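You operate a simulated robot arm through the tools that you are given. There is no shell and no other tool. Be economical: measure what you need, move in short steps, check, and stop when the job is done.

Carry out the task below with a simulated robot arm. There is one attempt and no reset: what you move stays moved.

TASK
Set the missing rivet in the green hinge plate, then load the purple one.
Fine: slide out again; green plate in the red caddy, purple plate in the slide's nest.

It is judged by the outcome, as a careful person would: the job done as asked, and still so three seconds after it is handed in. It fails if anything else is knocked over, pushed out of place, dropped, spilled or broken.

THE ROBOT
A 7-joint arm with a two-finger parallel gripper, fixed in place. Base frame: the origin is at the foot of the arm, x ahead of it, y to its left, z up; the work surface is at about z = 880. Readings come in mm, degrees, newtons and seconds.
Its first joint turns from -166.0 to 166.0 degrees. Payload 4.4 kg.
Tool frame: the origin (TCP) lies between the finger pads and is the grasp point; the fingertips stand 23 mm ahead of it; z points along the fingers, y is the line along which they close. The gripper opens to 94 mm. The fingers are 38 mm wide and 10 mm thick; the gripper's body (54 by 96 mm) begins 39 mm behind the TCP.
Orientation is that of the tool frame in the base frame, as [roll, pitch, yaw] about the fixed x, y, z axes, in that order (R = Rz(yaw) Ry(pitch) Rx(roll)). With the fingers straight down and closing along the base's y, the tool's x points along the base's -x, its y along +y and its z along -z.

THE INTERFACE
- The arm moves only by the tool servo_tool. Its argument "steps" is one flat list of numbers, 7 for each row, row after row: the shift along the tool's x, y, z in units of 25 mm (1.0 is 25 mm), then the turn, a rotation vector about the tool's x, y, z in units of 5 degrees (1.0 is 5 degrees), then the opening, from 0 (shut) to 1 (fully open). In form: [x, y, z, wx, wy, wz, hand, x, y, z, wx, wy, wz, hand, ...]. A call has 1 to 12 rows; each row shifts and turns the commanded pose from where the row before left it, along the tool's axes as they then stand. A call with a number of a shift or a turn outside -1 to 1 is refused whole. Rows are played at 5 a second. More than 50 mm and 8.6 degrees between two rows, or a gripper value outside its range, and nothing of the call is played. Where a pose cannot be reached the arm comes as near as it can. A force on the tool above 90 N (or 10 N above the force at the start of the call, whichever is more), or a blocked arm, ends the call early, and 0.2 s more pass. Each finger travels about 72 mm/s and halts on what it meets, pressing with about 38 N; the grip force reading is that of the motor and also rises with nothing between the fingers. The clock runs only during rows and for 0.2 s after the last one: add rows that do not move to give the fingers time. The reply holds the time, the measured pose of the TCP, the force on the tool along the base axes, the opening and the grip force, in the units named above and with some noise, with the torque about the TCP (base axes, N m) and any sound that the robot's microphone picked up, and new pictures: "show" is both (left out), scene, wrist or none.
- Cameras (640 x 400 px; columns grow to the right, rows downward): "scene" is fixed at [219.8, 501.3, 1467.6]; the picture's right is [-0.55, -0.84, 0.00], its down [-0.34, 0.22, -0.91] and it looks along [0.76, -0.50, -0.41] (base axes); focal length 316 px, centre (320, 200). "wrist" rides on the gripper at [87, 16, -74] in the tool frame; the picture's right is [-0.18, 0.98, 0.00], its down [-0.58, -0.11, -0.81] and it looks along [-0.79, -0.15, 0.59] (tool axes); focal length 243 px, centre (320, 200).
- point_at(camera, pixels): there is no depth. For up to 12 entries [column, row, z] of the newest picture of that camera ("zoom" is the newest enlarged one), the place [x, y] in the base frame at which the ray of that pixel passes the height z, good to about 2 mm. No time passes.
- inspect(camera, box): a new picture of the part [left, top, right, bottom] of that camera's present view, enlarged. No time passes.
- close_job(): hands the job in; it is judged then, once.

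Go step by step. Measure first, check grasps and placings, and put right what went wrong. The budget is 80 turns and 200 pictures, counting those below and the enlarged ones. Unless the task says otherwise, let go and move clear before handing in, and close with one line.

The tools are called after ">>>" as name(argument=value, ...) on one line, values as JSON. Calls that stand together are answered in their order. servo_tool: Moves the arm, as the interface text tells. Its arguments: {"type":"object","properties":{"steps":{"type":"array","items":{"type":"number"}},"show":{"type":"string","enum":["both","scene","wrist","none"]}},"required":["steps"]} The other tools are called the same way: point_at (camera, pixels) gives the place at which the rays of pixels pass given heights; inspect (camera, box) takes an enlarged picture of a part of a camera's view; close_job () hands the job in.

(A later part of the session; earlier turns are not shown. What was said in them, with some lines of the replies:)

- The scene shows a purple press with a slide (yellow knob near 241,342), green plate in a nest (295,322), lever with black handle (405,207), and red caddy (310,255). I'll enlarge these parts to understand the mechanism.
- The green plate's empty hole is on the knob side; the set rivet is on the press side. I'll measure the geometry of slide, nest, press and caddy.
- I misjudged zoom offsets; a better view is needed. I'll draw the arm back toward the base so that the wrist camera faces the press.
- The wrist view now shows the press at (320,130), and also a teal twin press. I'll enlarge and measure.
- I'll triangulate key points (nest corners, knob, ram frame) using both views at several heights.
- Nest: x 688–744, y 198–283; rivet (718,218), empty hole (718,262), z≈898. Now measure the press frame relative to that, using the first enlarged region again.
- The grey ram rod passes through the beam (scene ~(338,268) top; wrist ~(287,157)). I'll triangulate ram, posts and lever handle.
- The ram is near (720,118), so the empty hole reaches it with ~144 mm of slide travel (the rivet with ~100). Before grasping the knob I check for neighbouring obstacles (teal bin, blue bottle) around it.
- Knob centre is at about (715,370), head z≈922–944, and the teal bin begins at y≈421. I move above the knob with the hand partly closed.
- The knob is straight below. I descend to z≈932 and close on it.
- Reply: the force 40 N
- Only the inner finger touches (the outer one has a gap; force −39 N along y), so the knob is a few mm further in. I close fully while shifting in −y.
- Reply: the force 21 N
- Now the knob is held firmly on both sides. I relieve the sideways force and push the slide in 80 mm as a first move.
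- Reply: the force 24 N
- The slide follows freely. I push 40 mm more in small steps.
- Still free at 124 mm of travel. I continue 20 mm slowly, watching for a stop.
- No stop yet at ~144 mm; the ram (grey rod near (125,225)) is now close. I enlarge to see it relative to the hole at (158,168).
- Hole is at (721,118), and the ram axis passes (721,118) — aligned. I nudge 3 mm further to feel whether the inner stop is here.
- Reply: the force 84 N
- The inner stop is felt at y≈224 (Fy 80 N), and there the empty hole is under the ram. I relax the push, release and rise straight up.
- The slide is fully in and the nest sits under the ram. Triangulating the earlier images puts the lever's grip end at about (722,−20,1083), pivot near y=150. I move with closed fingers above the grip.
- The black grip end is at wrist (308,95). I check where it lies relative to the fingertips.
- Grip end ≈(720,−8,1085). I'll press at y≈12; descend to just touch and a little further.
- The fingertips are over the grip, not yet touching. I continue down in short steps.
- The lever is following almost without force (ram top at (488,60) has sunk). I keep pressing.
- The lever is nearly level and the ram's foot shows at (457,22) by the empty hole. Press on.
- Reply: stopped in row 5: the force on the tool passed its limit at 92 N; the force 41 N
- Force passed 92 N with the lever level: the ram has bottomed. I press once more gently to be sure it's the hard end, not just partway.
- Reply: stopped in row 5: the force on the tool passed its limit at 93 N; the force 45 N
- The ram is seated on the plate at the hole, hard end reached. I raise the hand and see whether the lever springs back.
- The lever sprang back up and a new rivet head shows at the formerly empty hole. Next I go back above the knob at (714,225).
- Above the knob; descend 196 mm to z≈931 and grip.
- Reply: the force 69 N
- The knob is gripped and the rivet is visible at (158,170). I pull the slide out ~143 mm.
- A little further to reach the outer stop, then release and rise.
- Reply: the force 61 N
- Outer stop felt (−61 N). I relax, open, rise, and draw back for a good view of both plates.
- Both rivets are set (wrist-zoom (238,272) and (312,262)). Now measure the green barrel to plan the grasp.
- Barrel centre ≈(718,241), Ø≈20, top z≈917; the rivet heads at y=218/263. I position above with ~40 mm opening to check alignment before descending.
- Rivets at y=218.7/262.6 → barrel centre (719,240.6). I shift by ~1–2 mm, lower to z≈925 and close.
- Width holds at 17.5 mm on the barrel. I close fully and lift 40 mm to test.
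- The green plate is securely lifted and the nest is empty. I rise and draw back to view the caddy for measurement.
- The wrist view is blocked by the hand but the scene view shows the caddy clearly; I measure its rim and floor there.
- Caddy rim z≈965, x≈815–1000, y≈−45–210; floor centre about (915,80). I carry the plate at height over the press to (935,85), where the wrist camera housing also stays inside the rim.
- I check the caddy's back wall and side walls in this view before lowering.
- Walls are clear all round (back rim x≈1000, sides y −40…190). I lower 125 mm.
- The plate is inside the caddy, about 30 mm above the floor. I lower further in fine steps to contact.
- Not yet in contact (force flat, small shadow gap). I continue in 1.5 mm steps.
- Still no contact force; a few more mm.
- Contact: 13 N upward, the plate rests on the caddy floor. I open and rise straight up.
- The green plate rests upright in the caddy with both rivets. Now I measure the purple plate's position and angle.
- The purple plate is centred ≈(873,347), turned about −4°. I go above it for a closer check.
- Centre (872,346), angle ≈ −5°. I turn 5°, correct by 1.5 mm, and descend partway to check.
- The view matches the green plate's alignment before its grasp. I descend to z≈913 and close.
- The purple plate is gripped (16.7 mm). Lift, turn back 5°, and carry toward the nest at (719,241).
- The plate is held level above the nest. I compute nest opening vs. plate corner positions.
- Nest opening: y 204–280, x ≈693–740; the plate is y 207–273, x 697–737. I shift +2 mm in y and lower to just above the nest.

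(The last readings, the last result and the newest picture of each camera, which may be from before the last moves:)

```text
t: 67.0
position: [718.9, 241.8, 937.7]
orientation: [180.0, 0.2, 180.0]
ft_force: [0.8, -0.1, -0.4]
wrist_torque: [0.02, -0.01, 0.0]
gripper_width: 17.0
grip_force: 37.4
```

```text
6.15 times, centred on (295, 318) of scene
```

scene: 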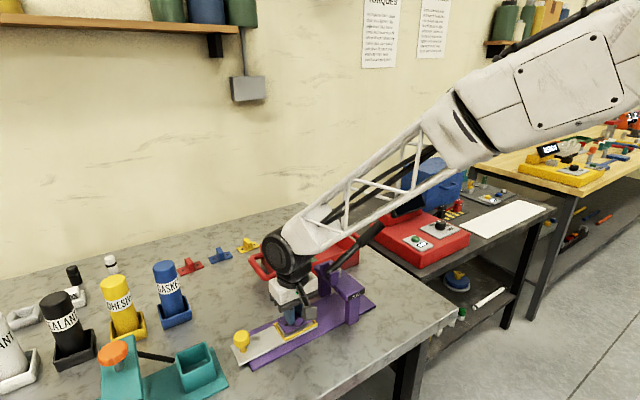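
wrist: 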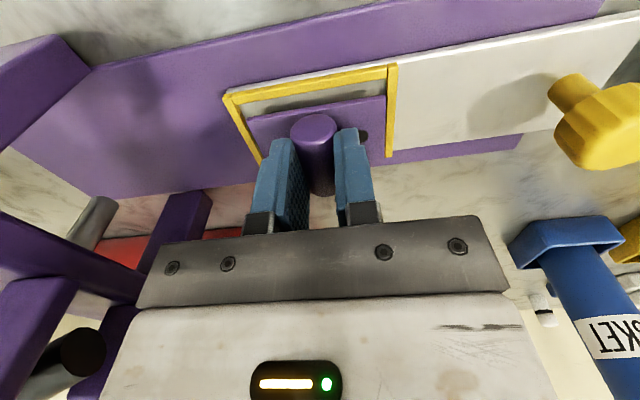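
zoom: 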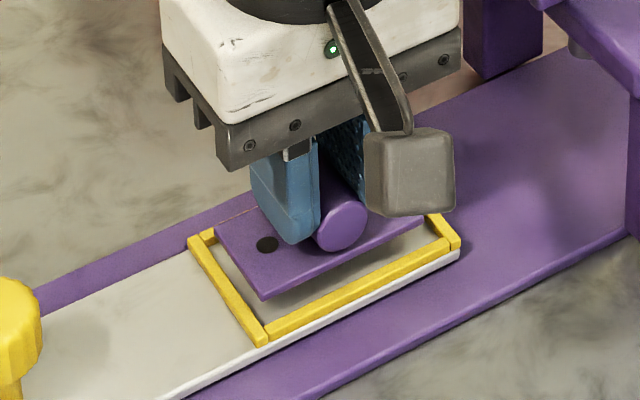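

The plate hovers ~12 mm above the nest floor. I recheck margins numerically.

>>> point_at(camera="wrist", pixels=[[246.5, 118.5, 910], [385.5, 95.5, 910], [384.5, 156, 910], [238.5, 106, 902], [386.5, 80, 902], [384, 156, 902], [254, 164, 902]])

```text
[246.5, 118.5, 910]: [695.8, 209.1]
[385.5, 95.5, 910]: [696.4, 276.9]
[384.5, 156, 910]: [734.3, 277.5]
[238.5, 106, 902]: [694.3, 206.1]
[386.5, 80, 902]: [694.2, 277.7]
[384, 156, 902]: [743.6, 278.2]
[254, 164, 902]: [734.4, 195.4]
```

Margins: ~1 mm at +y side and 2 mm at −x side. I shift −1.2 mm in y, +1.5 mm in x, and lower in fine steps.

>>> servo_tool(steps=[-0.06, -0.05, 0.1, 0, 0, 0, 0, 0, 0, 0.1, 0, 0, 0, 0, 0, 0, 0.1, 0, 0, 0, 0, 0, 0, 0.06, 0, 0, 0, 0, 0, 0, 0, 0, 0, 0, 0], show="wrist")

>>> inspect(camera="wrist", box=[220, 60, 420, 200])

>>> inspect(camera="scene", box=[255, 285, 335, 350])

```text
t: 68.2
position: [720.7, 240.8, 928.6]
orientation: [-180.0, 0.0, 179.9]
ft_force: [0.6, 0.6, -1.2]
wrist_torque: [0.02, -0.01, 0.03]
gripper_width: 17.0
grip_force: 38.2
```

wrist: 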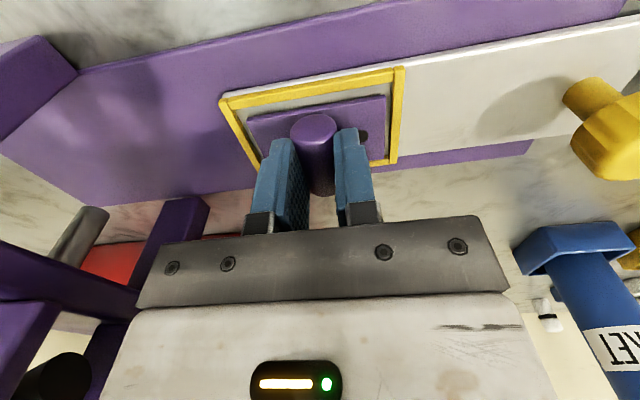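

```text
2.86 times, centred on (320, 130) of wrist
```

zoom: 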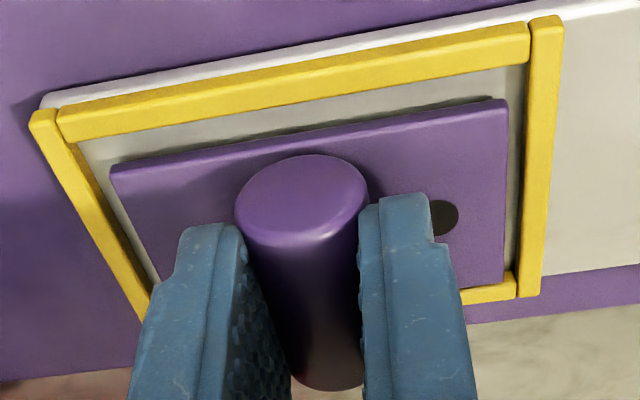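

```text
6.15 times, centred on (295, 318) of scene
```

zoom: 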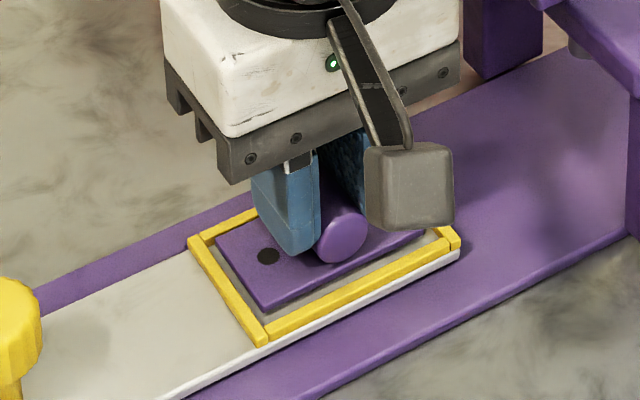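

The plate is inside the rails' outline with a margin all around; I nudge −1 mm in x and lower the last ~3 mm until contact.

>>> servo_tool(steps=[0.04, 0, 0.05, 0, 0, 0, 0, 0, 0, 0.05, 0, 0, 0, 0, 0, 0, 0.04, 0, 0, 0, 0, 0, 0, 0, 0, 0, 0, 0], show="none")

>>> inspect(camera="wrist", box=[220, 60, 420, 200])

```text
t: 69.2
position: [720.8, 241.2, 926.1]
orientation: [-180.0, 0.1, 180.0]
ft_force: [-2.0, -0.7, 5.7]
wrist_torque: [-0.02, 0.08, 0.01]
gripper_width: 17.0
grip_force: 37.9
```

```text
2.86 times, centred on (320, 130) of wrist
```

zoom: 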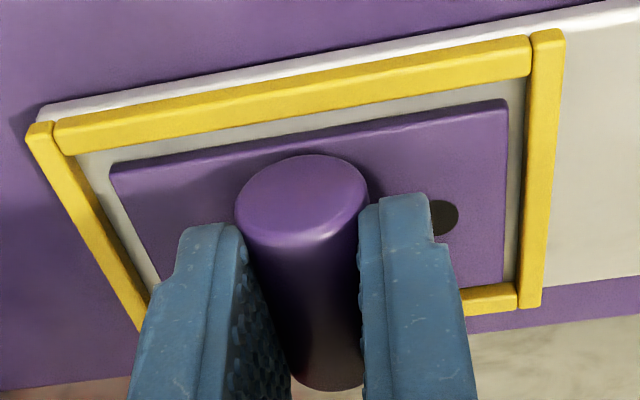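

Contact at 926 (same height as the green plate seated), gaps visible on all sides. Open and rise.

>>> servo_tool(steps=[0, 0, 0, 0, 0, 0, 0.43, 0, 0, 0, 0, 0, 0, 0.43, 0, 0, -0.3, 0, 0, 0, 0.43, 0, 0, -0.7, 0, 0, 0, 0.43, 0, 0, -1, 0, 0, 0, 0.43, 0, 0, -1, 0, 0, 0, 0.43, 0, 0, -1, 0, 0, 0, 0.43, 0, 0.3, -1, 0, 0, 0, 0.43, 0.6, 0.5, -1, 0, 0, 0, 0.43, 1, 0.5, -1, 0, 0, 0, 0.43, 1, 0.5, -1, 0, 0, 0, 0.43, 0, 0, 0, 0, 0, 0, 0.43])

>>> inspect(camera="scene", box=[255, 290, 335, 350])

>>> inspect(camera="wrist", box=[180, 20, 440, 200])

```text
t: 71.8
position: [654.1, 286.6, 1127.2]
orientation: [-180.0, 0.2, -180.0]
ft_force: [0.7, -0.4, -0.7]
wrist_torque: [0.01, 0.0, 0.02]
gripper_width: 40.2
grip_force: 0.0
```

scene: 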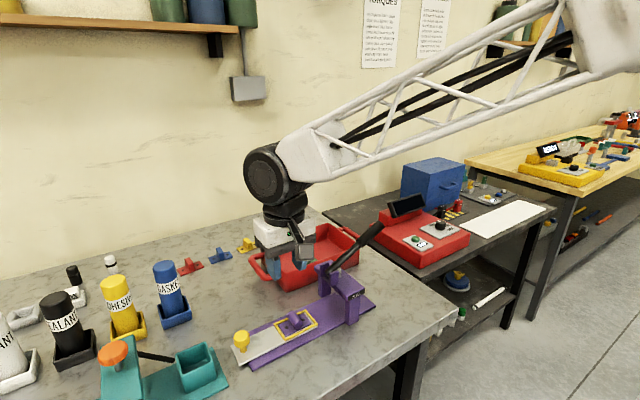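
wrist: 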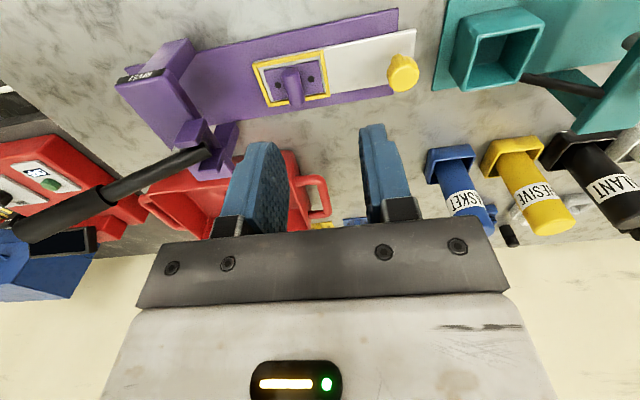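

```text
6.67 times, centred on (295, 320) of scene
```

zoom: 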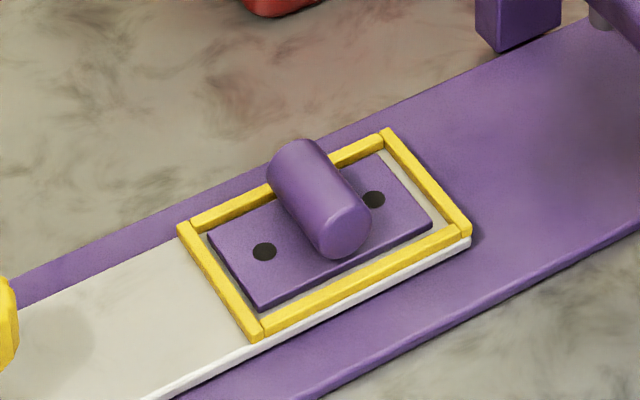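

```text
2.22 times, centred on (310, 110) of wrist
```

zoom: 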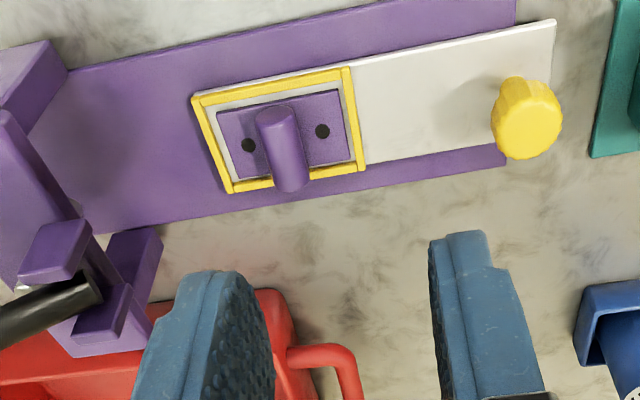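

The purple plate lies flat inside the yellow nest with the slide out, the green plate is in the caddy with both rivets, the lever is up, and the hand is empty and clear. I hand the job in.

>>> close_job()

```text
The job is handed in.
```

The green hinge plate has its missing rivet set and sits in the red caddy, the purple plate is in the nest, and the slide is out again; I've handed the job in.
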